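You operate a simulated robot arm through the tools that you are given. There is no shell and no other tool.

The job below is to be done with a simulated two-armed robot. You get a single attempt, and the scene is never put back.

TASK
Hold the short brace and sand its rust off.
Fine: lay it across the green kerbs first and keep it from tipping; put the sander back, lay the brace in the green channel; leave the other brace.

It is judged by the outcome, as a careful person would: the job done as asked, and still so three seconds after it is handed in. It fails if anything else is knocked over, pushed out of place, dropped, spilled or broken.

THE ROBOT
Two 7-joint arms with two-finger parallel grippers on one trunk that stands fixed in place. Base frame: the origin is at the foot of the trunk, x ahead of it, y to its left, z up. Lengths are in mm, angles in degrees, forces in N, time in s.
The left shoulder is at [71, 156, 1130], the right one opposite. Payload 3.91 kg a hand.
The TCP of each hand is the grasp point between the finger pads, 30 mm short of the fingertips. In the tool frame z runs along the fingers and y along their closing line. Largest opening 110 mm; finger width 20, thickness 10; the body of the gripper, 48 by 112 mm, starts 55 mm behind the TCP.
Orientation is told as [roll, pitch, yaw] about the base's x, y, z axes, in that order, counted from this pose: with the fingers straight down and closing along the base's y, the tool's x points along the base's -x, its y along +y and its z along -z.

THE INTERFACE
- The arms move only by the tool drive_tool. It takes "left_rows", "right_rows" or both (then of equal length, played together; a hand with none holds still); each is one flat list of numbers, 7 for each row, row after row: the gripper command, from -1 (shut) to 1 (fully open), values between in proportion, then the shift along the tool's x, y, z in units of 300 mm (1.0 is 300 mm), then the turn, a rotation vector about the tool's x, y, z in units of 180 degrees (1.0 is 180 degrees). In form: [grip, tx, ty, tz, wx, wy, wz, grip, tx, ty, tz, wx, wy, wz, ...]. A call has 1 to 20 rows; each row is the pose to reach, as a shift and turn from the pose commanded when the call began, along the tool's axes at that moment. A call with a number of a shift or a turn outside -1 to 1 is refused whole. Rows are played at 5 a second. More than 50 mm and 8.6 degrees between two rows, or a gripper value outside its range, and nothing of the call is played. A pose out of reach is approached as far as the arm can. The call stops where the force on the tool passes 40 N (or 10 N more than at its start, if that is more) or the arm is blocked; 0.2 s more then pass. Each finger travels about 108 mm/s and halts on what it meets, pressing with about 42 N; the grip force reading is that of the motor and also rises with nothing between the fingers. The clock runs only during rows and for 0.2 s after the last one: add rows that repeat a pose to give the fingers time. It gives the time, the measured TCP pose, the force on the tool (base axes), the opening and the grip force at its end, in the units of the frame above (readings bear some noise), with the torque about the TCP (base axes, N m) and any sound that the robot's microphone picked up.
- Cameras (640 x 400 px; columns grow to the right, rows downward): "scene" is now at [139.9, 18.3, 1367.8]; the picture's right is [0.20, -0.98, -0.00], its down [-0.46, -0.10, -0.88] and it looks along [0.86, 0.18, -0.47] (base axes); focal length 327 px, centre (320, 200). "left" rides on the left gripper at [72, -17, -104] in its tool frame; the picture's right is [0.23, 0.97, 0.00], its down [-0.76, 0.18, -0.62] and it looks along [-0.61, 0.14, 0.78] (tool axes); focal length 222 px, centre (320, 200). "right" rides on the right gripper at [72, 17, -103] in its tool frame; the picture's right is [-0.23, 0.97, 0.00], its down [-0.76, -0.18, -0.62] and it looks along [-0.61, -0.14, 0.78] (tool axes); focal length 222 px, centre (320, 200). There is no depth. A picture from a camera that has moved, and an enlarged one, comes with that camera's place and axes in the base frame and with its lens.
- camera(camera): a new picture of that camera. The clock stands still meanwhile.
- move_column(by): slides the trunk up (or, below 0, down) by that many mm; the arms and the scene camera ride with it, the base frame stays. It gives what a move gives, with no picture.
- pan_tilt(pan, tilt): turns the head with the scene camera to pan (to the left, within 86 degrees either way) and tilt (down, from -29 to 69), counted from straight ahead of the robot. It gives what a move gives.
- enlarge(camera, box): a new picture of the part [left, top, right, bottom] of that camera's present view, enlarged. The clock stands still meanwhile.
- sign_off(): hands the job in; it is judged then, once.

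Places have to be worked out from the pictures, the camera data and where the tool is seen. Open the grippers and draw the arms clear of the work before you hand the job in, unless the task says otherwise.

The tools are called after "Emit:" by a JSON object that holds its "op" and its "data". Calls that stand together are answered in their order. drive_tool: Moves the arms, as the interface text tells. Its arguments: {"type":"object","properties":{"left_rows":{"type":"array"},"right_rows":{"type":"array"}},"required":[]} The other tools are called the same way: move_column (by) slides the trunk up or down; pan_tilt (pan, tilt) turns the head that bears the scene camera; camera (camera) takes a picture; enlarge (camera, box) takes an enlarged picture of a part of a camera's view; sign_off () hands the job in.

At the start:

```text
time: 0.0
left_tcp_pos: [570.7, 286.8, 1091.9]
left_tool_rot: [0.0, 0.0, 0.1]
left_wrist_force: [0.0, 0.1, -0.7]
left_wrist_torque: [0.0, 0.0, 0.02]
left_grip_width: 110.0
left_finger_force: 0.0
right_tcp_pos: [772.7, -315.2, 1138.7]
right_tool_rot: [-0.1, 0.0, -0.1]
right_wrist_force: [0.5, 0.2, -0.1]
right_wrist_torque: [-0.02, -0.01, -0.02]
right_grip_width: 110.0
right_finger_force: 0.1
trunk travel left (down, up): [-575.0, 365.0]
head pan, tilt: [11.6, 28.3]
```

scene: 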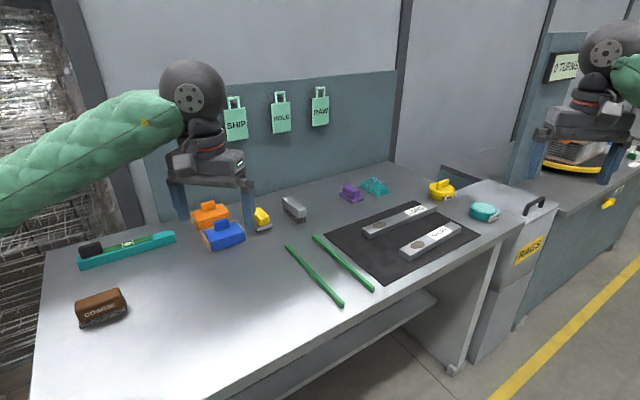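
right: 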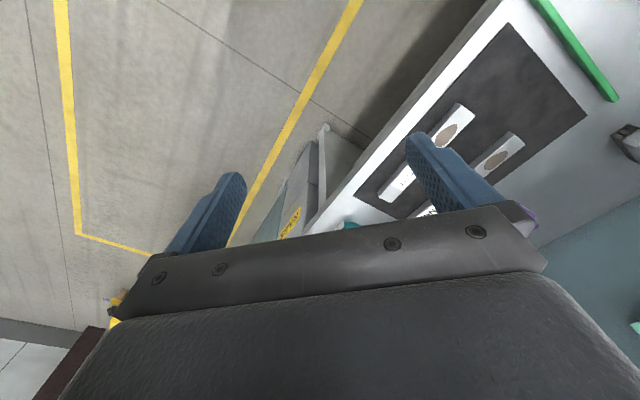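
left: 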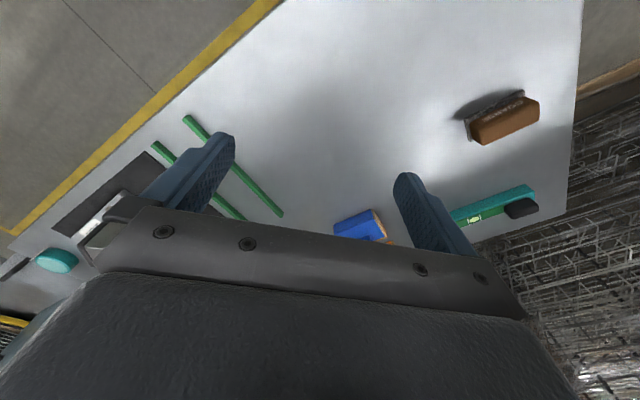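

I'll start with enlarged views of the bench, to identify the braces, the kerbs, the sanders and the green channel.

Emit:
{"op": "enlarge", "data": {"camera": "scene", "box": [320, 160, 520, 285]}}

Emit:
{"op": "enlarge", "data": {"camera": "scene", "box": [170, 170, 330, 270]}}

Emit:
{"op": "enlarge", "data": {"camera": "scene", "box": [40, 210, 200, 340]}}

Emit:
{"op": "enlarge", "data": {"camera": "scene", "box": [210, 80, 340, 150]}}

```text
3.20 times, centred on (420, 222) of scene
camera zoom: at [139.9, 18.3, 1367.8], right [0.2, -0.98, 0.0], down [-0.46, -0.1, -0.88], along [0.86, 0.18, -0.47], focal length 1048 px, centre (0, 128)
```

zoom: 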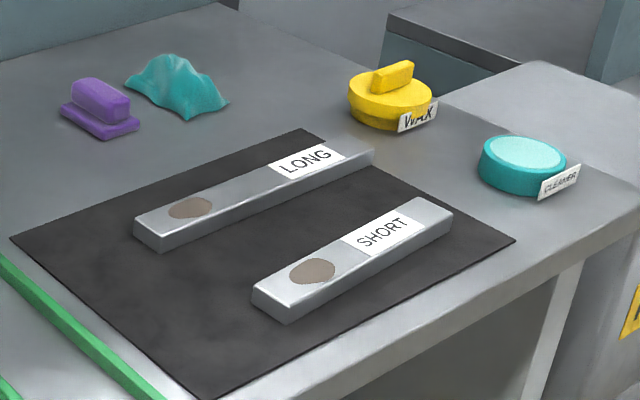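

```text
4.00 times, centred on (250, 220) of scene
camera zoom: at [139.9, 18.3, 1367.8], right [0.2, -0.98, 0.0], down [-0.46, -0.1, -0.88], along [0.86, 0.18, -0.47], focal length 1310 px, centre (600, 120)
```

zoom: 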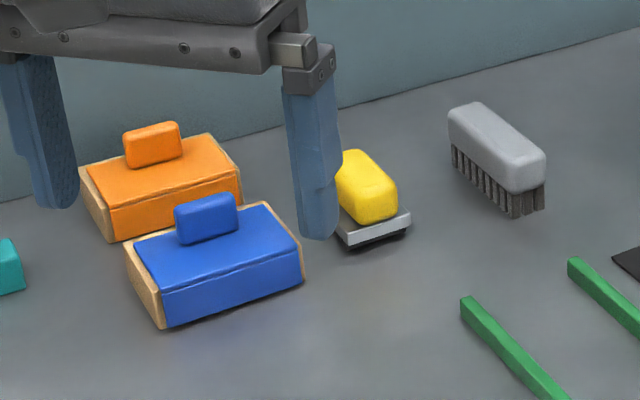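

```text
3.08 times, centred on (120, 275) of scene
camera zoom: at [139.9, 18.3, 1367.8], right [0.2, -0.98, 0.0], down [-0.46, -0.1, -0.88], along [0.86, 0.18, -0.47], focal length 1007 px, centre (935, -31)
```

zoom: 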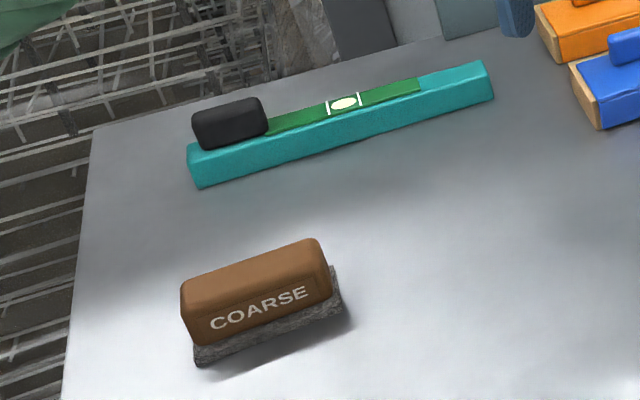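

```text
4.92 times, centred on (275, 115) of scene
camera zoom: at [139.9, 18.3, 1367.8], right [0.2, -0.98, 0.0], down [-0.46, -0.1, -0.88], along [0.86, 0.18, -0.47], focal length 1612 px, centre (542, 618)
```

zoom: 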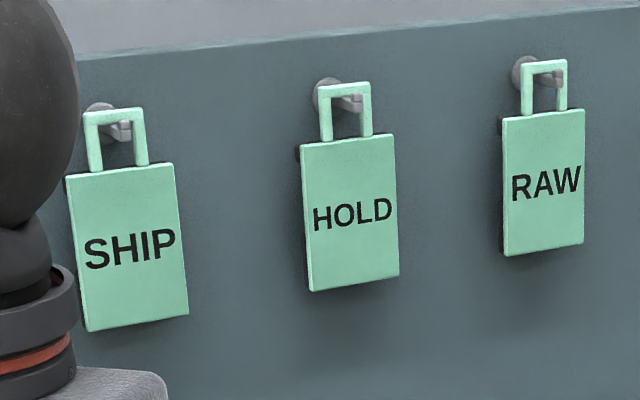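

The fixture strips, the two braces and several sander-like objects are in view. I'll pan the head to look for the green channel and any other labelled items.

Emit:
{"op": "pan_tilt", "data": {"pan": -30, "tilt": 35}}

Emit:
{"op": "camera", "data": {"camera": "scene"}}

```text
time: 1.1
left_tcp_pos: [573.7, 288.1, 1092.3]
left_tool_rot: [0.0, 0.1, -0.1]
left_wrist_force: [0.8, -1.0, 0.0]
left_wrist_torque: [-0.05, 0.05, -0.01]
left_grip_width: 110.0
left_finger_force: 0.1
right_tcp_pos: [772.3, -315.2, 1138.4]
right_tool_rot: [0.1, 0.0, 0.0]
right_wrist_force: [0.3, 0.4, -0.2]
right_wrist_torque: [0.0, 0.01, 0.03]
right_grip_width: 109.9
right_finger_force: 0.0
trunk travel left (down, up): [-575.0, 365.0]
head pan, tilt: [-30.0, 35.0]
```

```text
taken
camera scene: at [127.0, -44.0, 1357.3], right [-0.5, -0.87, 0.0], down [-0.5, 0.29, -0.82], along [0.71, -0.41, -0.57], focal length 327 px, centre (320, 200)
```

scene: 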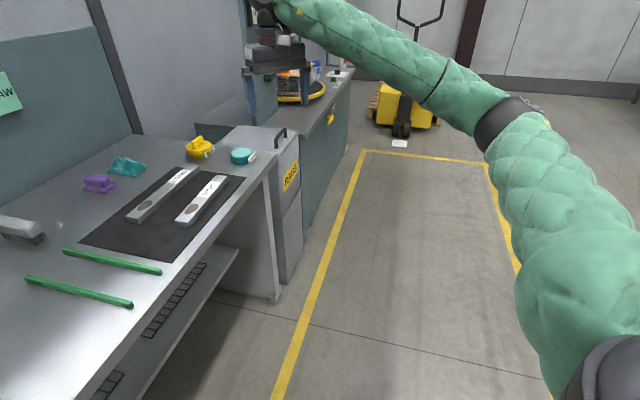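

Emit:
{"op": "pan_tilt", "data": {"pan": 45, "tilt": 45}}

Emit:
{"op": "camera", "data": {"camera": "scene"}}

```text
time: 2.5
left_tcp_pos: [573.2, 287.8, 1092.1]
left_tool_rot: [0.0, 0.1, 0.0]
left_wrist_force: [0.1, 0.2, -0.3]
left_wrist_torque: [0.0, 0.0, 0.02]
left_grip_width: 110.0
left_finger_force: 0.1
right_tcp_pos: [772.0, -315.5, 1138.6]
right_tool_rot: [0.0, 0.0, -0.1]
right_wrist_force: [1.3, -0.1, -1.4]
right_wrist_torque: [0.0, 0.01, -0.02]
right_grip_width: 109.8
right_finger_force: 0.0
trunk travel left (down, up): [-575.0, 365.0]
head pan, tilt: [45.0, 45.0]
```

```text
taken
camera scene: at [108.2, 57.5, 1342.5], right [0.71, -0.71, 0.0], down [-0.5, -0.5, -0.71], along [0.5, 0.5, -0.71], focal length 327 px, centre (320, 200)
```

scene: 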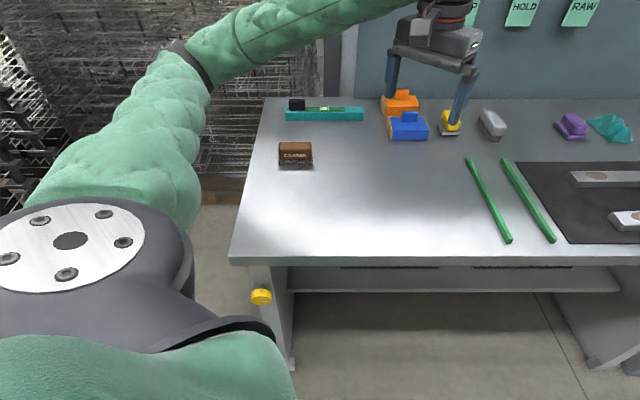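

No separate channel shows up, so the pair of green kerbs looks like the channel itself. I'll zoom in for detail on the sander candidates and the kerbs from this view.

Emit:
{"op": "enlarge", "data": {"camera": "scene", "box": [370, 70, 530, 170]}}

Emit:
{"op": "enlarge", "data": {"camera": "scene", "box": [260, 80, 420, 180]}}

Emit:
{"op": "enlarge", "data": {"camera": "scene", "box": [440, 130, 640, 255]}}

Emit:
{"op": "camera", "data": {"camera": "left"}}

Emit:
{"op": "camera", "data": {"camera": "right"}}

```text
4.00 times, centred on (450, 120) of scene
camera zoom: at [108.2, 57.5, 1342.5], right [0.71, -0.71, 0.0], down [-0.5, -0.5, -0.71], along [0.5, 0.5, -0.71], focal length 1310 px, centre (-200, 520)
```

zoom: 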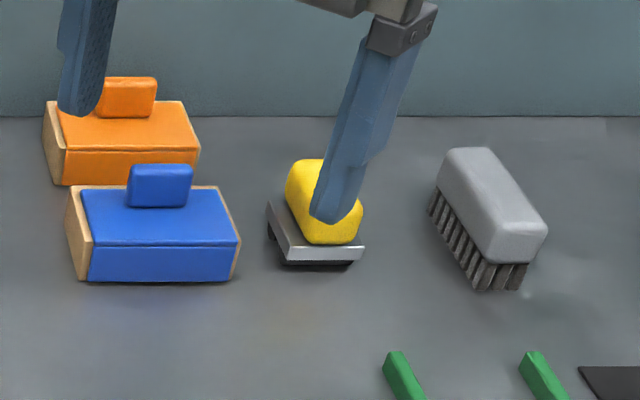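

```text
4.00 times, centred on (340, 130) of scene
camera zoom: at [108.2, 57.5, 1342.5], right [0.71, -0.71, 0.0], down [-0.5, -0.5, -0.71], along [0.5, 0.5, -0.71], focal length 1310 px, centre (240, 480)
```

zoom: 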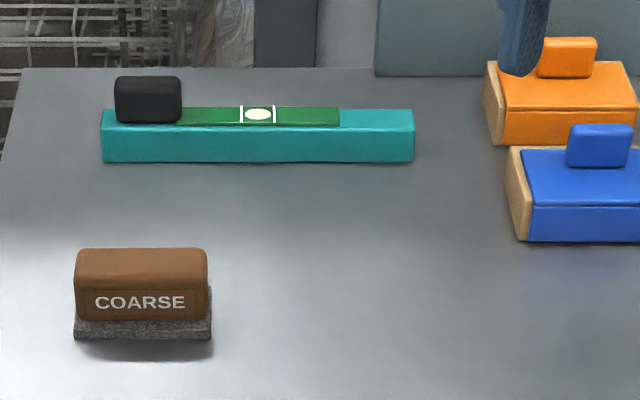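

```text
3.20 times, centred on (540, 192) of scene
camera zoom: at [108.2, 57.5, 1342.5], right [0.71, -0.71, 0.0], down [-0.5, -0.5, -0.71], along [0.5, 0.5, -0.71], focal length 1048 px, centre (-384, 224)
```

zoom: 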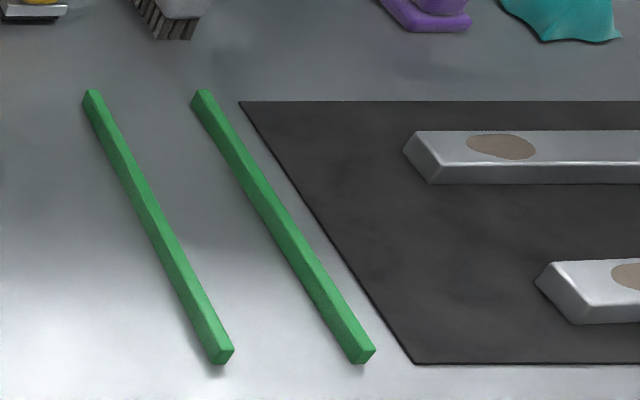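

```text
taken
camera left: at [500.8, 270.4, 1194.7], right [-0.23, 0.97, 0.0], down [0.76, 0.18, 0.62], along [0.61, 0.14, -0.78], focal length 222 px, centre (320, 200)
```

left: 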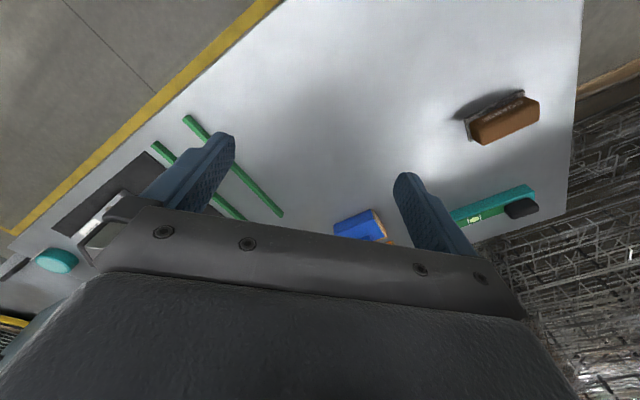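

```text
taken
camera right: at [699.3, -298.5, 1242.2], right [0.23, 0.97, 0.0], down [0.76, -0.18, 0.62], along [0.61, -0.14, -0.78], focal length 222 px, centre (320, 200)
```

right: 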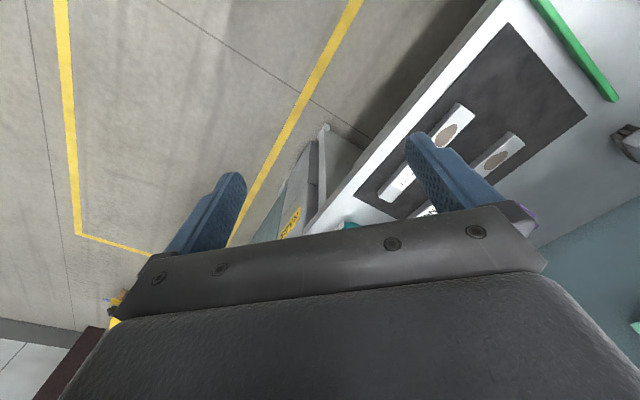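

The kerbs appear to run at about 45° in the plan view, near (678,78)–(869,263) and (741,15)–(933,200). I'll bring the left wrist camera closer to inspect the yellow, blue and orange tools for labels.

Emit:
{"op": "drive_tool", "data": {"left_rows": [1, -0.12, 0.02, 0.03, 0, 0, 0, 1, -0.24, 0.04, 0.06, 0, 0, 0, 1, -0.36, 0.06, 0.09, 0, 0, 0, 1, -0.48, 0.08, 0.12, 0, 0, 0, 1, -0.6, 0.1, 0.15, 0, 0, 0, 1, -0.7, 0.12, 0.18, 0, 0, 0]}}

Emit:
{"op": "camera", "data": {"camera": "left"}}

Emit:
{"op": "camera", "data": {"camera": "scene"}}

```text
time: 4.0
left_tcp_pos: [782.5, 322.5, 1038.3]
left_tool_rot: [0.0, 0.1, 0.1]
left_wrist_force: [-0.4, -1.1, -0.8]
left_wrist_torque: [0.0, 0.02, 0.01]
left_grip_width: 110.0
left_finger_force: 0.1
right_tcp_pos: [773.7, -314.4, 1138.2]
right_tool_rot: [-0.1, 0.0, 0.0]
right_wrist_force: [0.0, -0.3, -1.3]
right_wrist_torque: [0.0, 0.0, 0.01]
right_grip_width: 110.2
right_finger_force: 0.1
trunk travel left (down, up): [-575.0, 365.0]
head pan, tilt: [45.0, 45.0]
```

```text
taken
camera left: at [711.1, 305.6, 1140.6], right [-0.23, 0.97, 0.0], down [0.76, 0.18, 0.62], along [0.61, 0.14, -0.78], focal length 222 px, centre (320, 200)
```

left: 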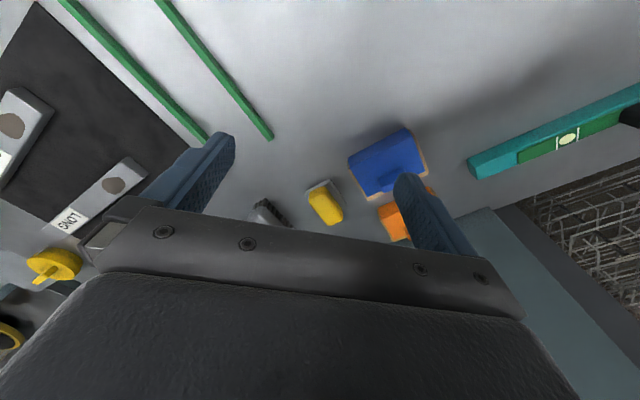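

```text
taken
camera scene: at [108.9, 57.5, 1342.4], right [0.71, -0.71, 0.0], down [-0.5, -0.5, -0.71], along [0.5, 0.5, -0.71], focal length 327 px, centre (320, 200)
```

scene: 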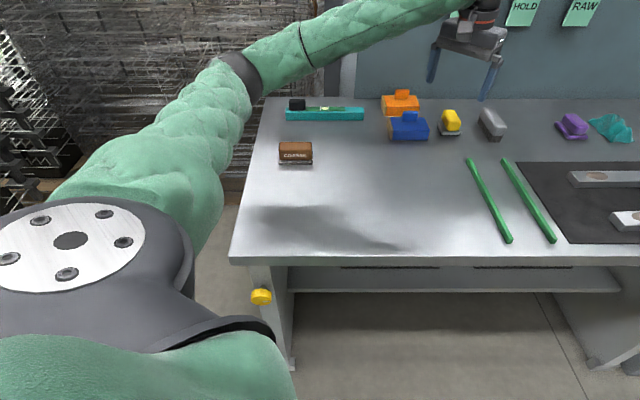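

The yellow tool is now unobstructed, so I'll zoom in from both cameras.

Emit:
{"op": "enlarge", "data": {"camera": "left", "box": [240, 120, 440, 245]}}

Emit:
{"op": "enlarge", "data": {"camera": "scene", "box": [370, 80, 530, 180]}}

Emit:
{"op": "enlarge", "data": {"camera": "scene", "box": [540, 95, 640, 157]}}

```text
3.20 times, centred on (340, 182) of left
camera zoom: at [711.1, 305.6, 1140.6], right [-0.23, 0.97, 0.0], down [0.76, 0.18, 0.62], along [0.61, 0.14, -0.78], focal length 711 px, centre (256, 256)
```

zoom: 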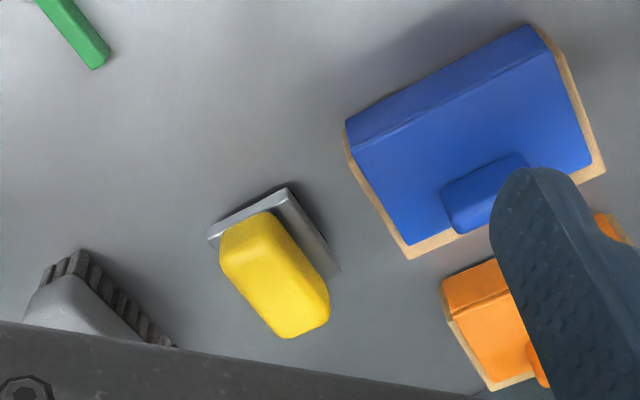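

```text
4.00 times, centred on (450, 130) of scene
camera zoom: at [108.9, 57.5, 1342.4], right [0.71, -0.71, 0.0], down [-0.5, -0.5, -0.71], along [0.5, 0.5, -0.71], focal length 1310 px, centre (-200, 480)
```

zoom: 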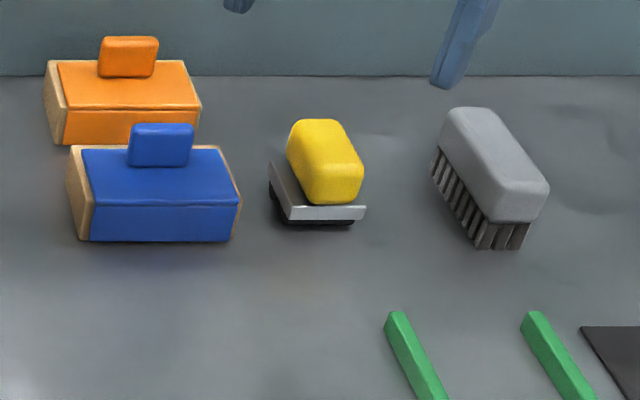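

```text
6.40 times, centred on (590, 126) of scene
camera zoom: at [108.9, 57.5, 1342.4], right [0.71, -0.71, 0.0], down [-0.5, -0.5, -0.71], along [0.5, 0.5, -0.71], focal length 2096 px, centre (-1408, 674)
```

zoom: 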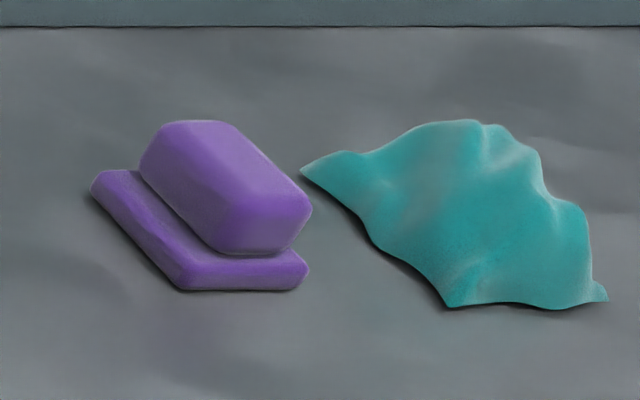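

There's no label on the visible sides. The yellow tool's hidden long face points toward the right end of the bench, so I'll yaw the left hand by 90° and view it from there.

Emit:
{"op": "drive_tool", "data": {"left_rows": [1, -0.03, -0.034, 0.008, 0, 0, -0.042, 1, -0.06, -0.068, 0.015, 0, 0, -0.083, 1, -0.09, -0.102, 0.023, 0, 0, -0.125, 1, -0.12, -0.136, 0.031, 0, 0, -0.167, 1, -0.15, -0.17, 0.039, 0, 0, -0.208, 1, -0.18, -0.204, 0.047, 0, 0, -0.25, 1, -0.21, -0.238, 0.055, 0, 0, -0.292, 1, -0.24, -0.272, 0.063, 0, 0, -0.333, 1, -0.27, -0.306, 0.07, 0, 0, -0.375, 1, -0.3, -0.34, 0.078, 0, 0, -0.417, 1, -0.33, -0.374, 0.085, 0, 0, -0.458, 1, -0.358, -0.408, 0.093, 0, 0, -0.5]}}

Emit:
{"op": "camera", "data": {"camera": "left"}}

```text
time: 6.5
left_tcp_pos: [889.7, 201.7, 1009.7]
left_tool_rot: [0.1, -0.1, 90.2]
left_wrist_force: [0.3, 0.1, -0.3]
left_wrist_torque: [0.0, -0.01, -0.03]
left_grip_width: 110.3
left_finger_force: 0.0
right_tcp_pos: [772.3, -317.2, 1138.7]
right_tool_rot: [0.0, 0.2, 0.0]
right_wrist_force: [0.3, 0.4, 0.2]
right_wrist_torque: [-0.01, -0.04, -0.01]
right_grip_width: 110.0
right_finger_force: 0.0
trunk travel left (down, up): [-575.0, 365.0]
head pan, tilt: [45.0, 45.0]
```

```text
taken
camera left: at [907.9, 129.0, 1111.8], right [-0.97, -0.23, 0.0], down [-0.18, 0.76, 0.62], along [-0.14, 0.61, -0.78], focal length 222 px, centre (320, 200)
```

left: 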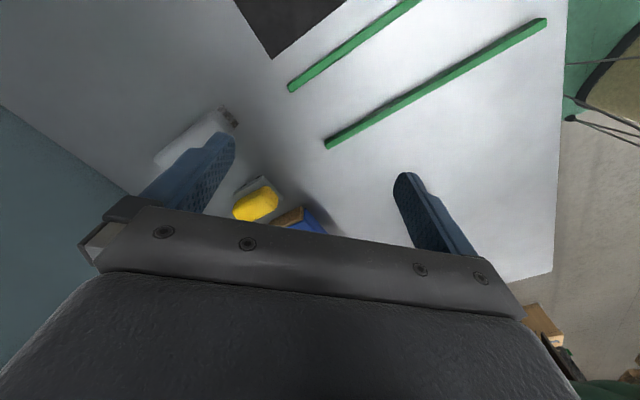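

Emit:
{"op": "enlarge", "data": {"camera": "left", "box": [200, 150, 360, 250]}}

Emit:
{"op": "enlarge", "data": {"camera": "left", "box": [480, 260, 640, 400]}}

```text
4.00 times, centred on (280, 200) of left
camera zoom: at [907.9, 129.0, 1111.8], right [-0.97, -0.23, 0.0], down [-0.18, 0.76, 0.62], along [-0.14, 0.61, -0.78], focal length 888 px, centre (480, 200)
```

zoom: 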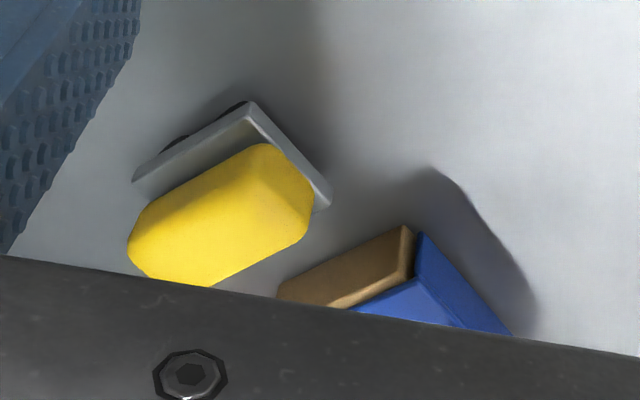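

```text
2.86 times, centred on (560, 330) of left
camera zoom: at [907.9, 129.0, 1111.8], right [-0.97, -0.23, 0.0], down [-0.18, 0.76, 0.62], along [-0.14, 0.61, -0.78], focal length 635 px, centre (-366, -171)
```

zoom: 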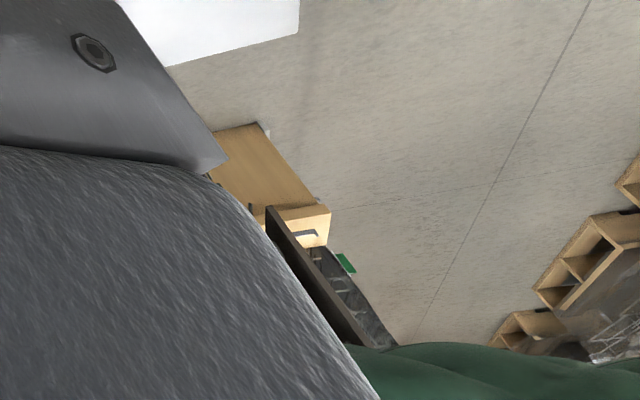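

The yellow tool's right face has no lettering either. I'll swing the left hand around to view the far sides of the blue and yellow tools from the wall side, starting by yawing back to 0.

Emit:
{"op": "drive_tool", "data": {"left_rows": [1, -0.063, 0.025, 0, 0, 0, 0.042, 1, -0.127, 0.05, 0, 0, 0, 0.083, 1, -0.19, 0.075, 0, 0, 0, 0.125, 1, -0.253, 0.1, 0, 0, 0, 0.167, 1, -0.317, 0.125, 0, 0, 0, 0.208, 1, -0.38, 0.15, 0, 0, 0, 0.25, 1, -0.443, 0.175, 0, 0, 0, 0.292, 1, -0.507, 0.2, 0, 0, 0, 0.333, 1, -0.57, 0.225, 0, 0, 0, 0.375, 1, -0.633, 0.25, 0, 0, 0, 0.417, 1, -0.697, 0.275, 0, 0, 0, 0.458, 1, -0.76, 0.3, 0, 0, 0, 0.5]}}

Emit:
{"op": "camera", "data": {"camera": "left"}}

```text
time: 9.2
left_tcp_pos: [798.8, 430.8, 1010.0]
left_tool_rot: [-0.1, 0.0, 0.0]
left_wrist_force: [-0.4, 0.1, 0.1]
left_wrist_torque: [0.02, 0.0, 0.0]
left_grip_width: 110.1
left_finger_force: 0.2
right_tcp_pos: [772.4, -315.2, 1140.1]
right_tool_rot: [-0.1, 0.0, 0.0]
right_wrist_force: [0.4, 0.6, 0.3]
right_wrist_torque: [0.0, -0.02, -0.02]
right_grip_width: 110.0
right_finger_force: 0.1
trunk travel left (down, up): [-575.0, 365.0]
head pan, tilt: [45.0, 45.0]
```

```text
taken
camera left: at [727.9, 412.8, 1112.4], right [-0.22, 0.97, 0.0], down [0.76, 0.18, 0.62], along [0.61, 0.14, -0.78], focal length 222 px, centre (320, 200)
```

left: 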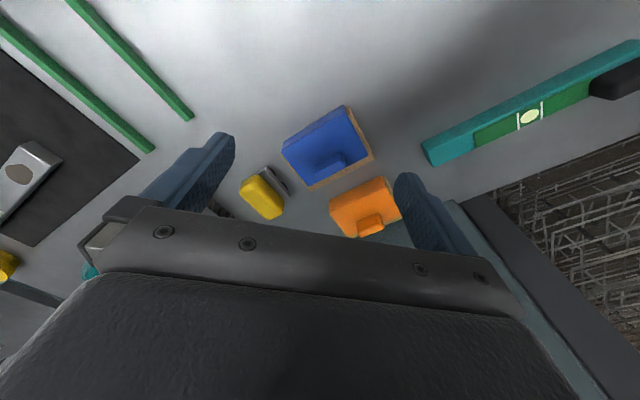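

Emit:
{"op": "enlarge", "data": {"camera": "left", "box": [220, 90, 420, 245]}}

Emit:
{"op": "enlarge", "data": {"camera": "left", "box": [400, 20, 640, 190]}}

Emit:
{"op": "drive_tool", "data": {"left_rows": [1, -0.017, 0.022, 0, 0, 0, 0.042, 1, -0.033, 0.044, 0, 0, 0, 0.083, 1, -0.05, 0.067, 0, 0, 0, 0.125, 1, -0.067, 0.089, 0, 0, 0, 0.167, 1, -0.083, 0.111, 0, 0, 0, 0.208, 1, -0.1, 0.133, 0, 0, 0, 0.25, 1, -0.117, 0.155, 0, 0, 0, 0.292, 1, -0.133, 0.178, 0, 0, 0, 0.333, 1, -0.15, 0.2, 0, 0, 0, 0.375, 1, -0.167, 0.222, 0, 0, 0, 0.417, 1, -0.183, 0.244, 0, 0, 0, 0.458, 1, -0.2, 0.267, 0, 0, 0, 0.5]}}

Emit:
{"op": "camera", "data": {"camera": "left"}}

```text
2.58 times, centred on (320, 168) of left
camera zoom: at [727.9, 412.8, 1112.4], right [-0.22, 0.97, 0.0], down [0.76, 0.18, 0.62], along [0.61, 0.14, -0.78], focal length 573 px, centre (320, 284)
```

zoom: 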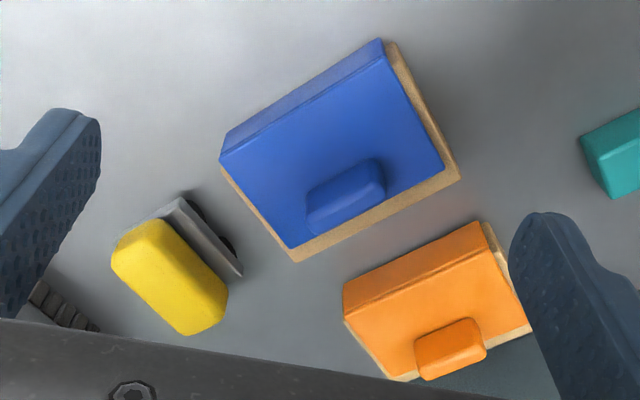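

```text
2.35 times, centred on (520, 105) of left
camera zoom: at [727.9, 412.8, 1112.4], right [-0.22, 0.97, 0.0], down [0.76, 0.18, 0.62], along [0.61, 0.14, -0.78], focal length 523 px, centre (-151, 424)
```

zoom: 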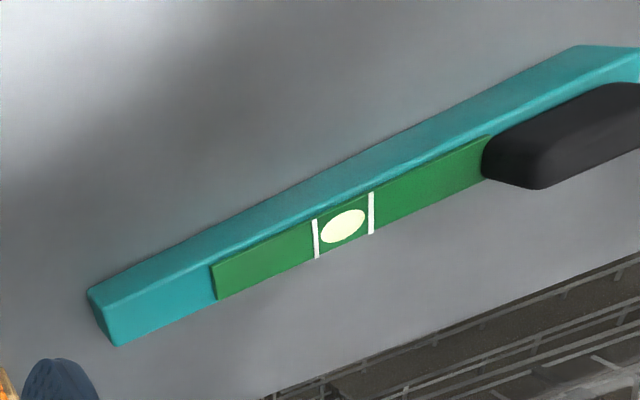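

```text
time: 11.9
left_tcp_pos: [716.2, 170.2, 905.9]
left_tool_rot: [17.5, -12.3, -72.2]
left_wrist_force: [-0.2, 0.2, -0.1]
left_wrist_torque: [0.02, 0.01, 0.02]
left_grip_width: 109.9
left_finger_force: 0.0
left hand out of reach, approached as far as the arm can: row 4, 5, 6, 7, 8, 9, 10, 11, 12
right_tcp_pos: [773.9, -313.1, 1137.7]
right_tool_rot: [0.1, 0.2, 0.1]
right_wrist_force: [-0.1, -0.4, -0.1]
right_wrist_torque: [0.03, -0.01, -0.02]
right_grip_width: 110.1
right_finger_force: 0.0
trunk travel left (down, up): [-575.0, 365.0]
head pan, tilt: [45.0, 45.0]
stopped in row 12 (left hand): the arm was blocked; the commanded pose is now the measured one
```

```text
taken
camera left: at [643.8, 241.4, 980.6], right [0.8, 0.56, 0.24], down [0.17, -0.58, 0.8], along [0.58, -0.59, -0.56], focal length 222 px, centre (320, 200)
```

left: 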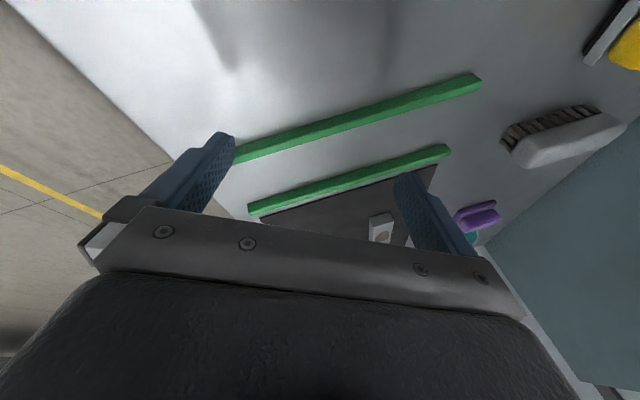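

The left arm couldn't reach that pose and drifted off to a different one. I'll check that nothing was disturbed and see where the arm is now.

Emit:
{"op": "camera", "data": {"camera": "scene"}}

Emit:
{"op": "enlarge", "data": {"camera": "scene", "box": [370, 80, 530, 180]}}

```text
taken
camera scene: at [109.4, 56.0, 1342.3], right [0.71, -0.71, 0.0], down [-0.5, -0.5, -0.71], along [0.5, 0.5, -0.71], focal length 327 px, centre (320, 200)
```

scene: 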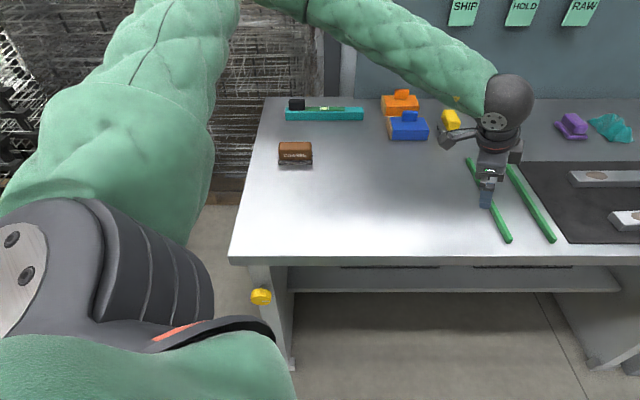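

```text
4.00 times, centred on (450, 130) of scene
camera zoom: at [109.4, 56.0, 1342.3], right [0.71, -0.71, 0.0], down [-0.5, -0.5, -0.71], along [0.5, 0.5, -0.71], focal length 1310 px, centre (-200, 480)
```

zoom: 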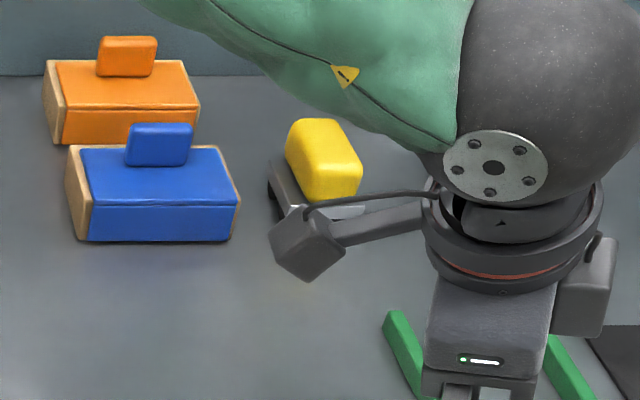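

Nothing was disturbed. I'll bring the left hand back to an upright pose at about (700,300,1050).

Emit:
{"op": "drive_tool", "data": {"left_rows": [1, 0.0316, 0.0247, -0.0513, 0.0041, 0.0119, -0.0386, 1, 0.0632, 0.0494, -0.1026, 0.0082, 0.0238, -0.0771, 1, 0.0948, 0.0741, -0.1539, 0.0122, 0.0357, -0.1157, 1, 0.1264, 0.0988, -0.2052, 0.0163, 0.0476, -0.1543, 1, 0.158, 0.1235, -0.2565, 0.0204, 0.0596, -0.1929, 1, 0.1896, 0.1482, -0.3078, 0.0245, 0.0715, -0.2314, 1, 0.2212, 0.1729, -0.3591, 0.0286, 0.0834, -0.27, 1, 0.2528, 0.1976, -0.4104, 0.0326, 0.0953, -0.3086, 1, 0.2844, 0.2223, -0.4617, 0.0367, 0.1072, -0.3471, 1, 0.316, 0.247, -0.513, 0.0408, 0.1191, -0.3857]}}

Emit:
{"op": "camera", "data": {"camera": "scene"}}

```text
time: 14.2
left_tcp_pos: [697.9, 301.2, 1051.5]
left_tool_rot: [0.0, 0.0, 0.0]
left_wrist_force: [1.6, 0.0, 0.1]
left_wrist_torque: [-0.04, 0.02, 0.01]
left_grip_width: 110.0
left_finger_force: 0.0
right_tcp_pos: [772.3, -314.6, 1139.0]
right_tool_rot: [0.1, 0.1, 0.1]
right_wrist_force: [-0.7, 0.5, 0.6]
right_wrist_torque: [-0.01, 0.01, 0.01]
right_grip_width: 109.7
right_finger_force: 0.2
trunk travel left (down, up): [-575.0, 365.0]
head pan, tilt: [45.0, 45.0]
```

```text
taken
camera scene: at [108.2, 57.7, 1342.5], right [0.71, -0.71, 0.0], down [-0.5, -0.5, -0.71], along [0.5, 0.5, -0.71], focal length 327 px, centre (320, 200)
```

scene: 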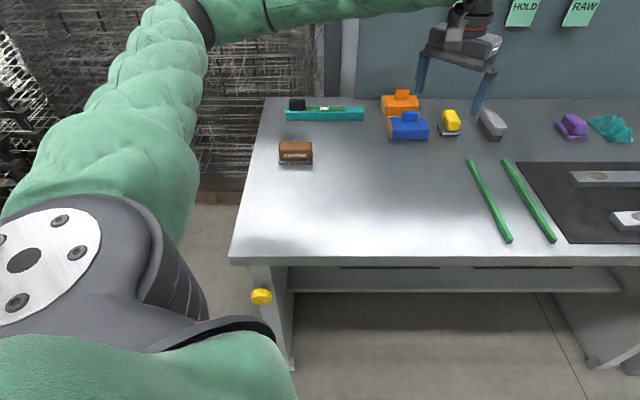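

The arm is upright again and nothing moved. I'll try to see the far sides by yawing positively, in short high steps so an unreachable pose can't swing the arm.

Emit:
{"op": "drive_tool", "data": {"left_rows": [1, -0.025, 0.022, 0, 0, 0, -0.042, 1, -0.05, 0.044, 0, 0, 0, -0.083, 1, -0.075, 0.066, 0, 0, 0, -0.125, 1, -0.1, 0.088, 0, 0, 0, -0.167, 1, -0.125, 0.11, 0, 0, 0, -0.208, 1, -0.15, 0.132, 0, 0, 0, -0.25, 1, -0.175, 0.154, 0, 0, 0, -0.292, 1, -0.2, 0.176, 0, 0, 0, -0.333, 1, -0.225, 0.198, 0, 0, 0, -0.375, 1, -0.25, 0.22, 0, 0, 0, -0.417, 1, -0.275, 0.242, 0, 0, 0, -0.458, 1, -0.3, 0.264, 0, 0, 0, -0.5]}}

Emit:
{"op": "drive_tool", "data": {"left_rows": [1, 0, 0, 0, 0, 0, -0.042, 1, 0, 0, 0, 0, 0, -0.083, 1, 0, 0, 0, 0, 0, -0.125, 1, 0, 0, 0, 0, 0, -0.167]}}

```text
time: 16.8
left_tcp_pos: [788.3, 380.2, 1050.1]
left_tool_rot: [0.0, 0.1, 90.0]
left_wrist_force: [0.2, 0.8, -0.6]
left_wrist_torque: [-0.02, 0.03, 0.0]
left_grip_width: 109.8
left_finger_force: 0.1
right_tcp_pos: [772.8, -313.6, 1138.1]
right_tool_rot: [-0.1, 0.1, 0.1]
right_wrist_force: [-0.1, 0.0, 0.4]
right_wrist_torque: [0.04, -0.01, 0.01]
right_grip_width: 110.0
right_finger_force: 0.1
trunk travel left (down, up): [-575.0, 365.0]
head pan, tilt: [45.0, 45.0]
```

```text
time: 17.8
left_tcp_pos: [789.2, 380.4, 1051.3]
left_tool_rot: [0.1, 0.0, 120.0]
left_wrist_force: [0.5, -0.9, -0.5]
left_wrist_torque: [-0.04, -0.02, -0.01]
left_grip_width: 110.1
left_finger_force: 0.0
right_tcp_pos: [773.2, -313.0, 1137.5]
right_tool_rot: [-0.1, 0.1, 0.1]
right_wrist_force: [-0.4, -0.3, 0.2]
right_wrist_torque: [0.02, 0.01, 0.02]
right_grip_width: 110.0
right_finger_force: 0.1
trunk travel left (down, up): [-575.0, 365.0]
head pan, tilt: [45.0, 45.0]
```

Yaw 120° is reachable. I'll carry on toward 160° in the same short steps.

Emit:
{"op": "drive_tool", "data": {"left_rows": [1, 0, 0, 0, 0, 0, -0.042, 1, 0, 0, 0, 0, 0, -0.083, 1, 0, 0, 0, 0, 0, -0.125, 1, 0, 0, 0, 0, 0, -0.167]}}

Emit:
{"op": "camera", "data": {"camera": "left"}}

```text
time: 18.8
left_tcp_pos: [790.3, 380.2, 1050.1]
left_tool_rot: [-0.1, 0.0, 150.1]
left_wrist_force: [0.0, 0.9, -0.9]
left_wrist_torque: [-0.04, 0.0, -0.01]
left_grip_width: 109.8
left_finger_force: 0.1
right_tcp_pos: [772.8, -313.6, 1138.2]
right_tool_rot: [0.0, 0.0, 0.1]
right_wrist_force: [0.2, 0.2, 0.1]
right_wrist_torque: [0.01, -0.02, 0.02]
right_grip_width: 110.1
right_finger_force: 0.0
trunk travel left (down, up): [-575.0, 365.0]
head pan, tilt: [45.0, 45.0]
```

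```text
taken
camera left: at [861.0, 357.7, 1153.1], right [-0.29, -0.96, 0.0], down [-0.75, 0.22, 0.62], along [-0.6, 0.18, -0.78], focal length 222 px, centre (320, 200)
```

left: 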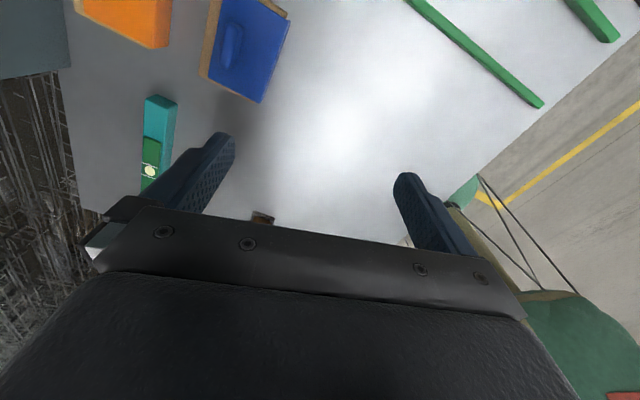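

Yaw 150° works. I'll move outward slightly and yaw further to bring the camera to the wall side of the blue block.

Emit:
{"op": "drive_tool", "data": {"left_rows": [1, 0.02, -0.098, 0.02, 0, 0, -0.042, 1, 0.04, -0.196, 0.04, 0, 0, -0.083, 1, 0.06, -0.294, 0.06, 0, 0, -0.125, 1, 0.081, -0.35, 0.08, 0, 0, -0.167]}}

Emit:
{"op": "camera", "data": {"camera": "left"}}

```text
time: 19.8
left_tcp_pos: [861.6, 459.8, 1025.4]
left_tool_rot: [0.0, 0.0, -179.8]
left_wrist_force: [0.4, -0.2, -0.2]
left_wrist_torque: [0.02, -0.01, 0.0]
left_grip_width: 110.2
left_finger_force: 0.0
right_tcp_pos: [773.2, -313.4, 1138.2]
right_tool_rot: [0.0, 0.1, 0.2]
right_wrist_force: [0.3, 0.1, 0.0]
right_wrist_torque: [-0.01, -0.01, -0.01]
right_grip_width: 109.7
right_finger_force: 0.1
trunk travel left (down, up): [-575.0, 365.0]
head pan, tilt: [45.0, 45.0]
```

```text
taken
camera left: at [935.7, 475.6, 1127.6], right [0.23, -0.97, 0.0], down [-0.76, -0.18, 0.62], along [-0.61, -0.14, -0.78], focal length 222 px, centre (320, 200)
```

left: 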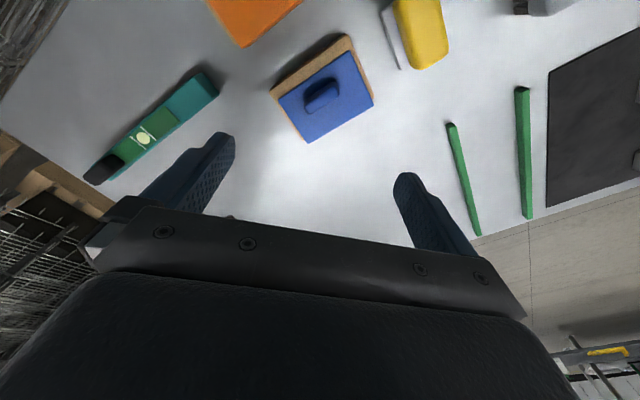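

Emit:
{"op": "enlarge", "data": {"camera": "left", "box": [200, 0, 460, 160]}}

Emit:
{"op": "drive_tool", "data": {"left_rows": [1, 0.03, -0.02, 0, 0, 0, -0.042, 1, 0.06, -0.04, 0, 0, 0, -0.083, 1, 0.06, -0.04, 0, 0, 0, -0.125, 1, 0.06, -0.04, 0, 0, 0, -0.167]}}

Emit:
{"op": "camera", "data": {"camera": "left"}}

```text
2.46 times, centred on (330, 80) of left
camera zoom: at [935.7, 475.6, 1127.6], right [0.23, -0.97, 0.0], down [-0.76, -0.18, 0.62], along [-0.61, -0.14, -0.78], focal length 547 px, centre (295, 495)
```

zoom: 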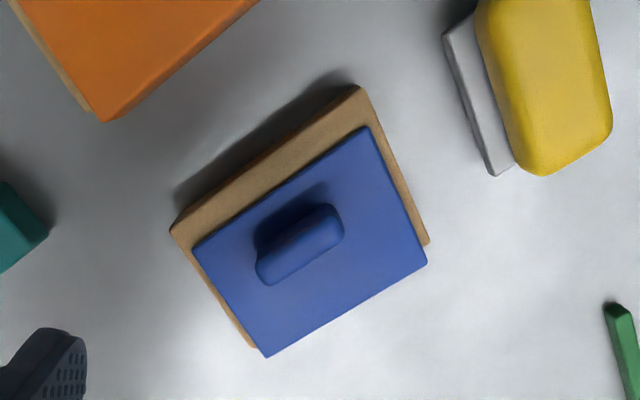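

```text
time: 20.8
left_tcp_pos: [881.4, 471.3, 1027.7]
left_tool_rot: [0.0, 0.0, -149.7]
left_wrist_force: [0.0, 0.5, 0.4]
left_wrist_torque: [-0.01, -0.01, 0.0]
left_grip_width: 110.0
left_finger_force: 0.0
right_tcp_pos: [772.8, -314.0, 1138.3]
right_tool_rot: [-0.1, 0.2, 0.0]
right_wrist_force: [0.6, -0.1, -0.7]
right_wrist_torque: [-0.01, 0.0, 0.03]
right_grip_width: 110.1
right_finger_force: 0.1
trunk travel left (down, up): [-575.0, 365.0]
head pan, tilt: [45.0, 45.0]
```

```text
taken
camera left: at [936.1, 521.5, 1129.2], right [0.69, -0.73, 0.0], down [-0.57, -0.54, 0.62], along [-0.45, -0.43, -0.78], focal length 222 px, centre (320, 200)
```

left: 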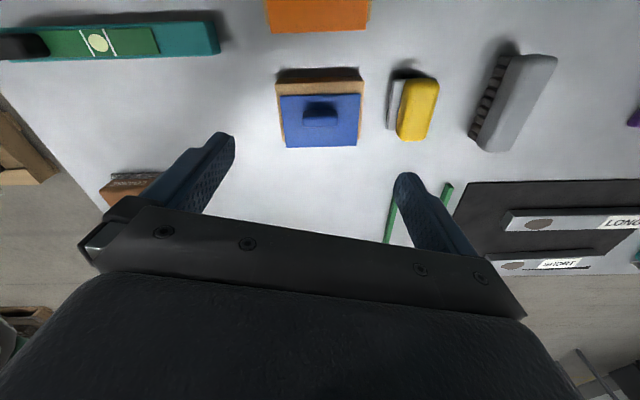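

This view is from the wall side. I'll zoom in on the far faces of the blue, yellow, brush and orange tools.

Emit:
{"op": "enlarge", "data": {"camera": "left", "box": [250, 40, 460, 165]}}

Emit:
{"op": "enlarge", "data": {"camera": "left", "box": [370, 40, 580, 165]}}

Emit:
{"op": "enlarge", "data": {"camera": "left", "box": [90, 0, 390, 210]}}

Emit:
{"op": "enlarge", "data": {"camera": "left", "box": [440, 150, 640, 290]}}

```text
3.05 times, centred on (355, 102) of left
camera zoom: at [936.1, 521.5, 1129.2], right [0.69, -0.73, 0.0], down [-0.57, -0.54, 0.62], along [-0.45, -0.43, -0.78], focal length 677 px, centre (213, 497)
```

zoom: 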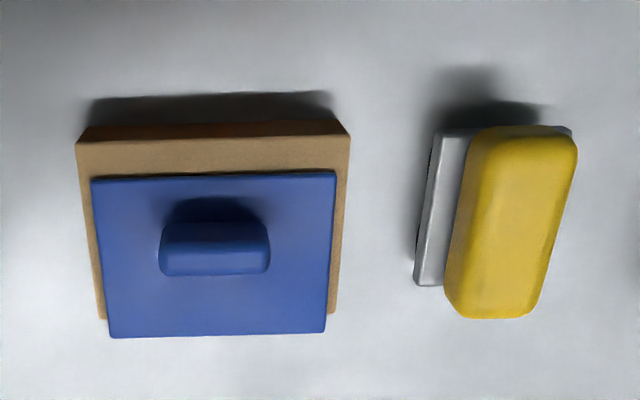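

```text
3.05 times, centred on (475, 102) of left
camera zoom: at [936.1, 521.5, 1129.2], right [0.69, -0.73, 0.0], down [-0.57, -0.54, 0.62], along [-0.45, -0.43, -0.78], focal length 677 px, centre (-152, 497)
```

zoom: 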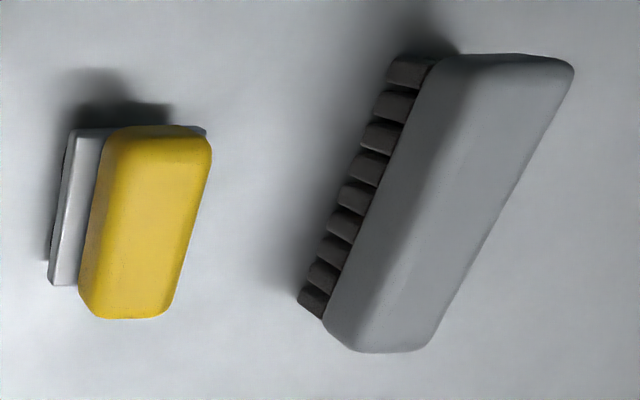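

```text
1.90 times, centred on (240, 105) of left
camera zoom: at [936.1, 521.5, 1129.2], right [0.69, -0.73, 0.0], down [-0.57, -0.54, 0.62], along [-0.45, -0.43, -0.78], focal length 423 px, centre (472, 381)
```

zoom: 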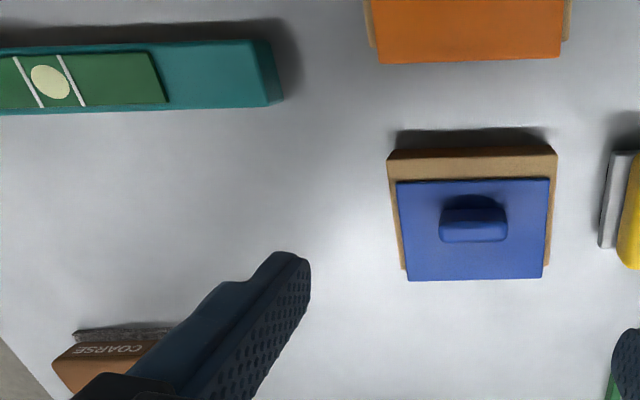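

```text
2.86 times, centred on (540, 220) of left
camera zoom: at [936.1, 521.5, 1129.2], right [0.69, -0.73, 0.0], down [-0.57, -0.54, 0.62], along [-0.45, -0.43, -0.78], focal length 635 px, centre (-309, 143)
```

zoom: 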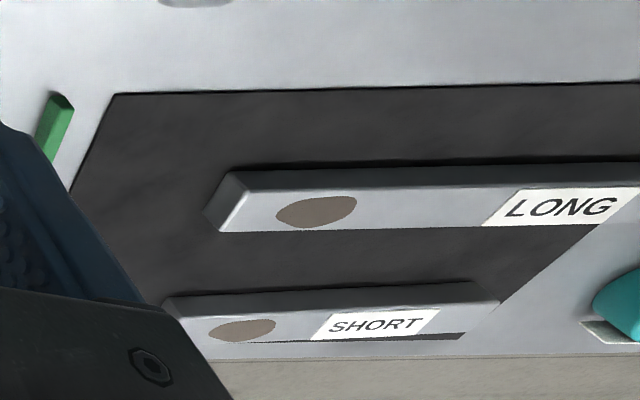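

COARSE is lettered on both sides of the brown block, and the other tools carry no lettering. I'll survey the rest of the surroundings (shelf, side bench, floor) for another sander or a separate green channel before choosing.

Emit:
{"op": "pan_tilt", "data": {"pan": -20, "tilt": 25}}

Emit:
{"op": "enlarge", "data": {"camera": "scene", "box": [180, 20, 380, 145]}}

Emit:
{"op": "camera", "data": {"camera": "scene"}}

```text
time: 22.1
left_tcp_pos: [880.2, 470.9, 1026.6]
left_tool_rot: [0.0, -0.1, -149.8]
left_wrist_force: [-0.6, 0.3, -0.3]
left_wrist_torque: [0.02, 0.04, 0.02]
left_grip_width: 110.0
left_finger_force: 0.1
right_tcp_pos: [772.9, -314.7, 1138.6]
right_tool_rot: [0.0, 0.1, 0.1]
right_wrist_force: [-0.5, 0.1, 0.3]
right_wrist_torque: [-0.05, 0.01, 0.01]
right_grip_width: 110.0
right_finger_force: 0.0
trunk travel left (down, up): [-575.0, 365.0]
head pan, tilt: [-20.0, 25.0]
```

```text
3.20 times, centred on (280, 82) of scene
camera zoom: at [137.4, -31.4, 1373.0], right [-0.34, -0.94, 0.0], down [-0.4, 0.14, -0.91], along [0.85, -0.31, -0.42], focal length 1048 px, centre (448, 576)
```

zoom: 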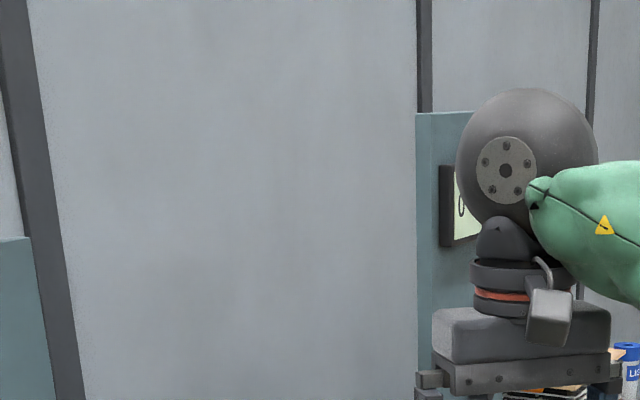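

```text
taken
camera scene: at [137.4, -31.4, 1373.0], right [-0.34, -0.94, 0.0], down [-0.4, 0.14, -0.91], along [0.85, -0.31, -0.42], focal length 327 px, centre (320, 200)
```

scene: 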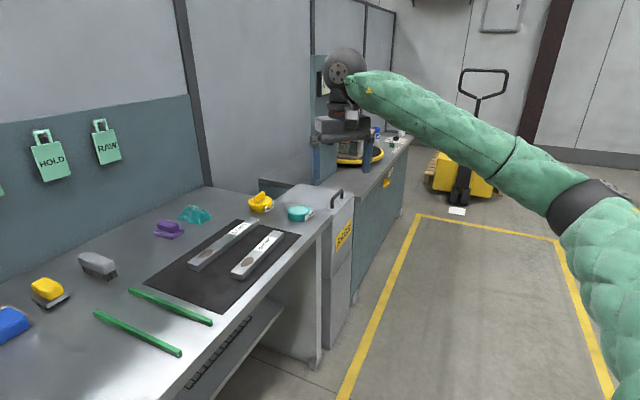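

Emit:
{"op": "enlarge", "data": {"camera": "scene", "box": [320, 100, 440, 200]}}

Emit:
{"op": "enlarge", "data": {"camera": "scene", "box": [90, 170, 330, 320]}}

Emit:
{"op": "enlarge", "data": {"camera": "scene", "box": [140, 290, 340, 400]}}

Emit:
{"op": "enlarge", "data": {"camera": "scene", "box": [0, 100, 220, 240]}}

```text
4.00 times, centred on (380, 150) of scene
camera zoom: at [137.4, -31.4, 1373.0], right [-0.34, -0.94, 0.0], down [-0.4, 0.14, -0.91], along [0.85, -0.31, -0.42], focal length 1310 px, centre (80, 400)
```

zoom: 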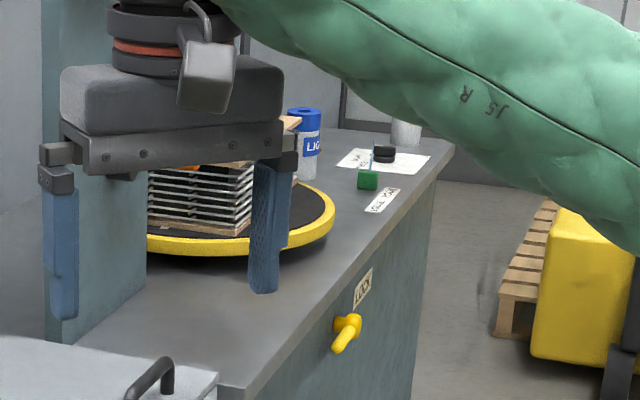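

```text
2.67 times, centred on (210, 245) of scene
camera zoom: at [137.4, -31.4, 1373.0], right [-0.34, -0.94, 0.0], down [-0.4, 0.14, -0.91], along [0.85, -0.31, -0.42], focal length 873 px, centre (613, 80)
```

zoom: 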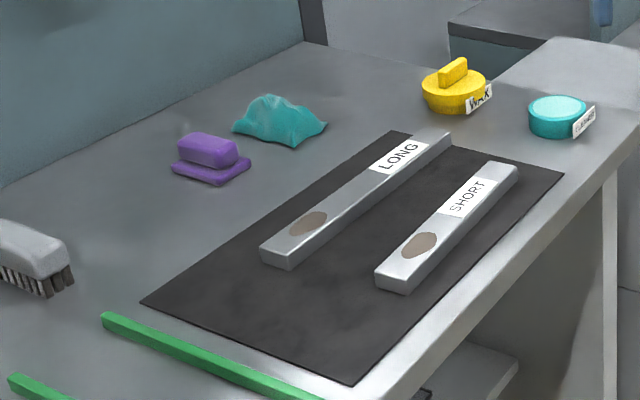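

```text
3.20 times, centred on (240, 345) of scene
camera zoom: at [137.4, -31.4, 1373.0], right [-0.34, -0.94, 0.0], down [-0.4, 0.14, -0.91], along [0.85, -0.31, -0.42], focal length 1048 px, centre (576, -264)
```

zoom: 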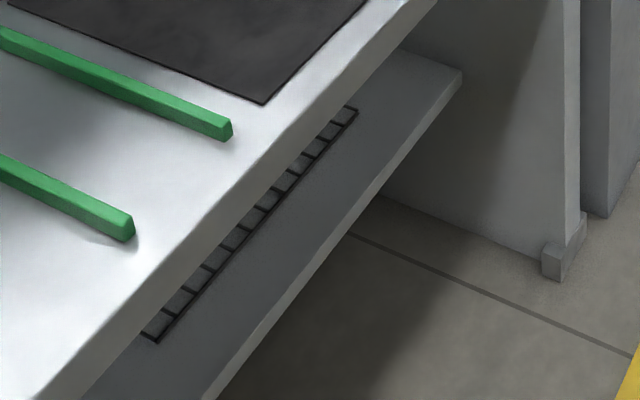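

```text
2.86 times, centred on (110, 170) of scene
camera zoom: at [137.4, -31.4, 1373.0], right [-0.34, -0.94, 0.0], down [-0.4, 0.14, -0.91], along [0.85, -0.31, -0.42], focal length 936 px, centre (920, 286)
```

zoom: 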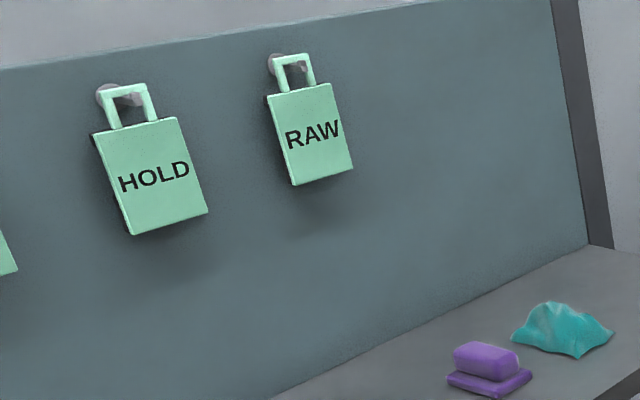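

The other stations aren't related to this job. I'll take very tight zooms of each candidate tool to look for small grit markings.

Emit:
{"op": "pan_tilt", "data": {"pan": 25, "tilt": 35}}

Emit:
{"op": "camera", "data": {"camera": "scene"}}

```text
time: 23.2
left_tcp_pos: [882.1, 470.5, 1027.2]
left_tool_rot: [0.0, 0.0, -149.9]
left_wrist_force: [-0.5, 0.2, 0.5]
left_wrist_torque: [0.03, -0.06, -0.01]
left_grip_width: 109.8
left_finger_force: 0.1
right_tcp_pos: [773.4, -314.5, 1137.9]
right_tool_rot: [0.1, 0.0, 0.1]
right_wrist_force: [0.1, -0.2, 0.0]
right_wrist_torque: [0.01, -0.03, 0.01]
right_grip_width: 110.0
right_finger_force: 0.1
trunk travel left (down, up): [-575.0, 365.0]
head pan, tilt: [25.0, 35.0]
```

```text
taken
camera scene: at [130.6, 37.2, 1357.3], right [0.42, -0.91, 0.0], down [-0.52, -0.24, -0.82], along [0.74, 0.35, -0.57], focal length 327 px, centre (320, 200)
```

scene: 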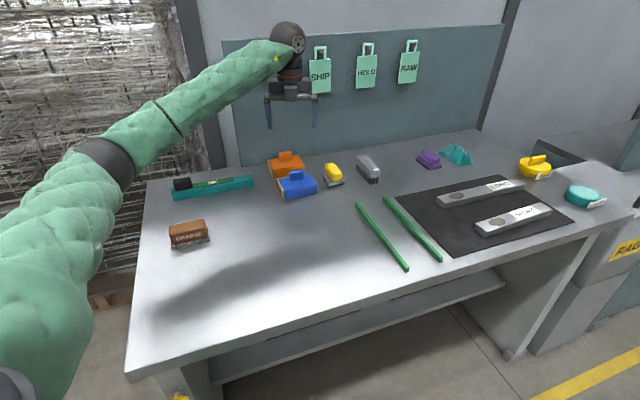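

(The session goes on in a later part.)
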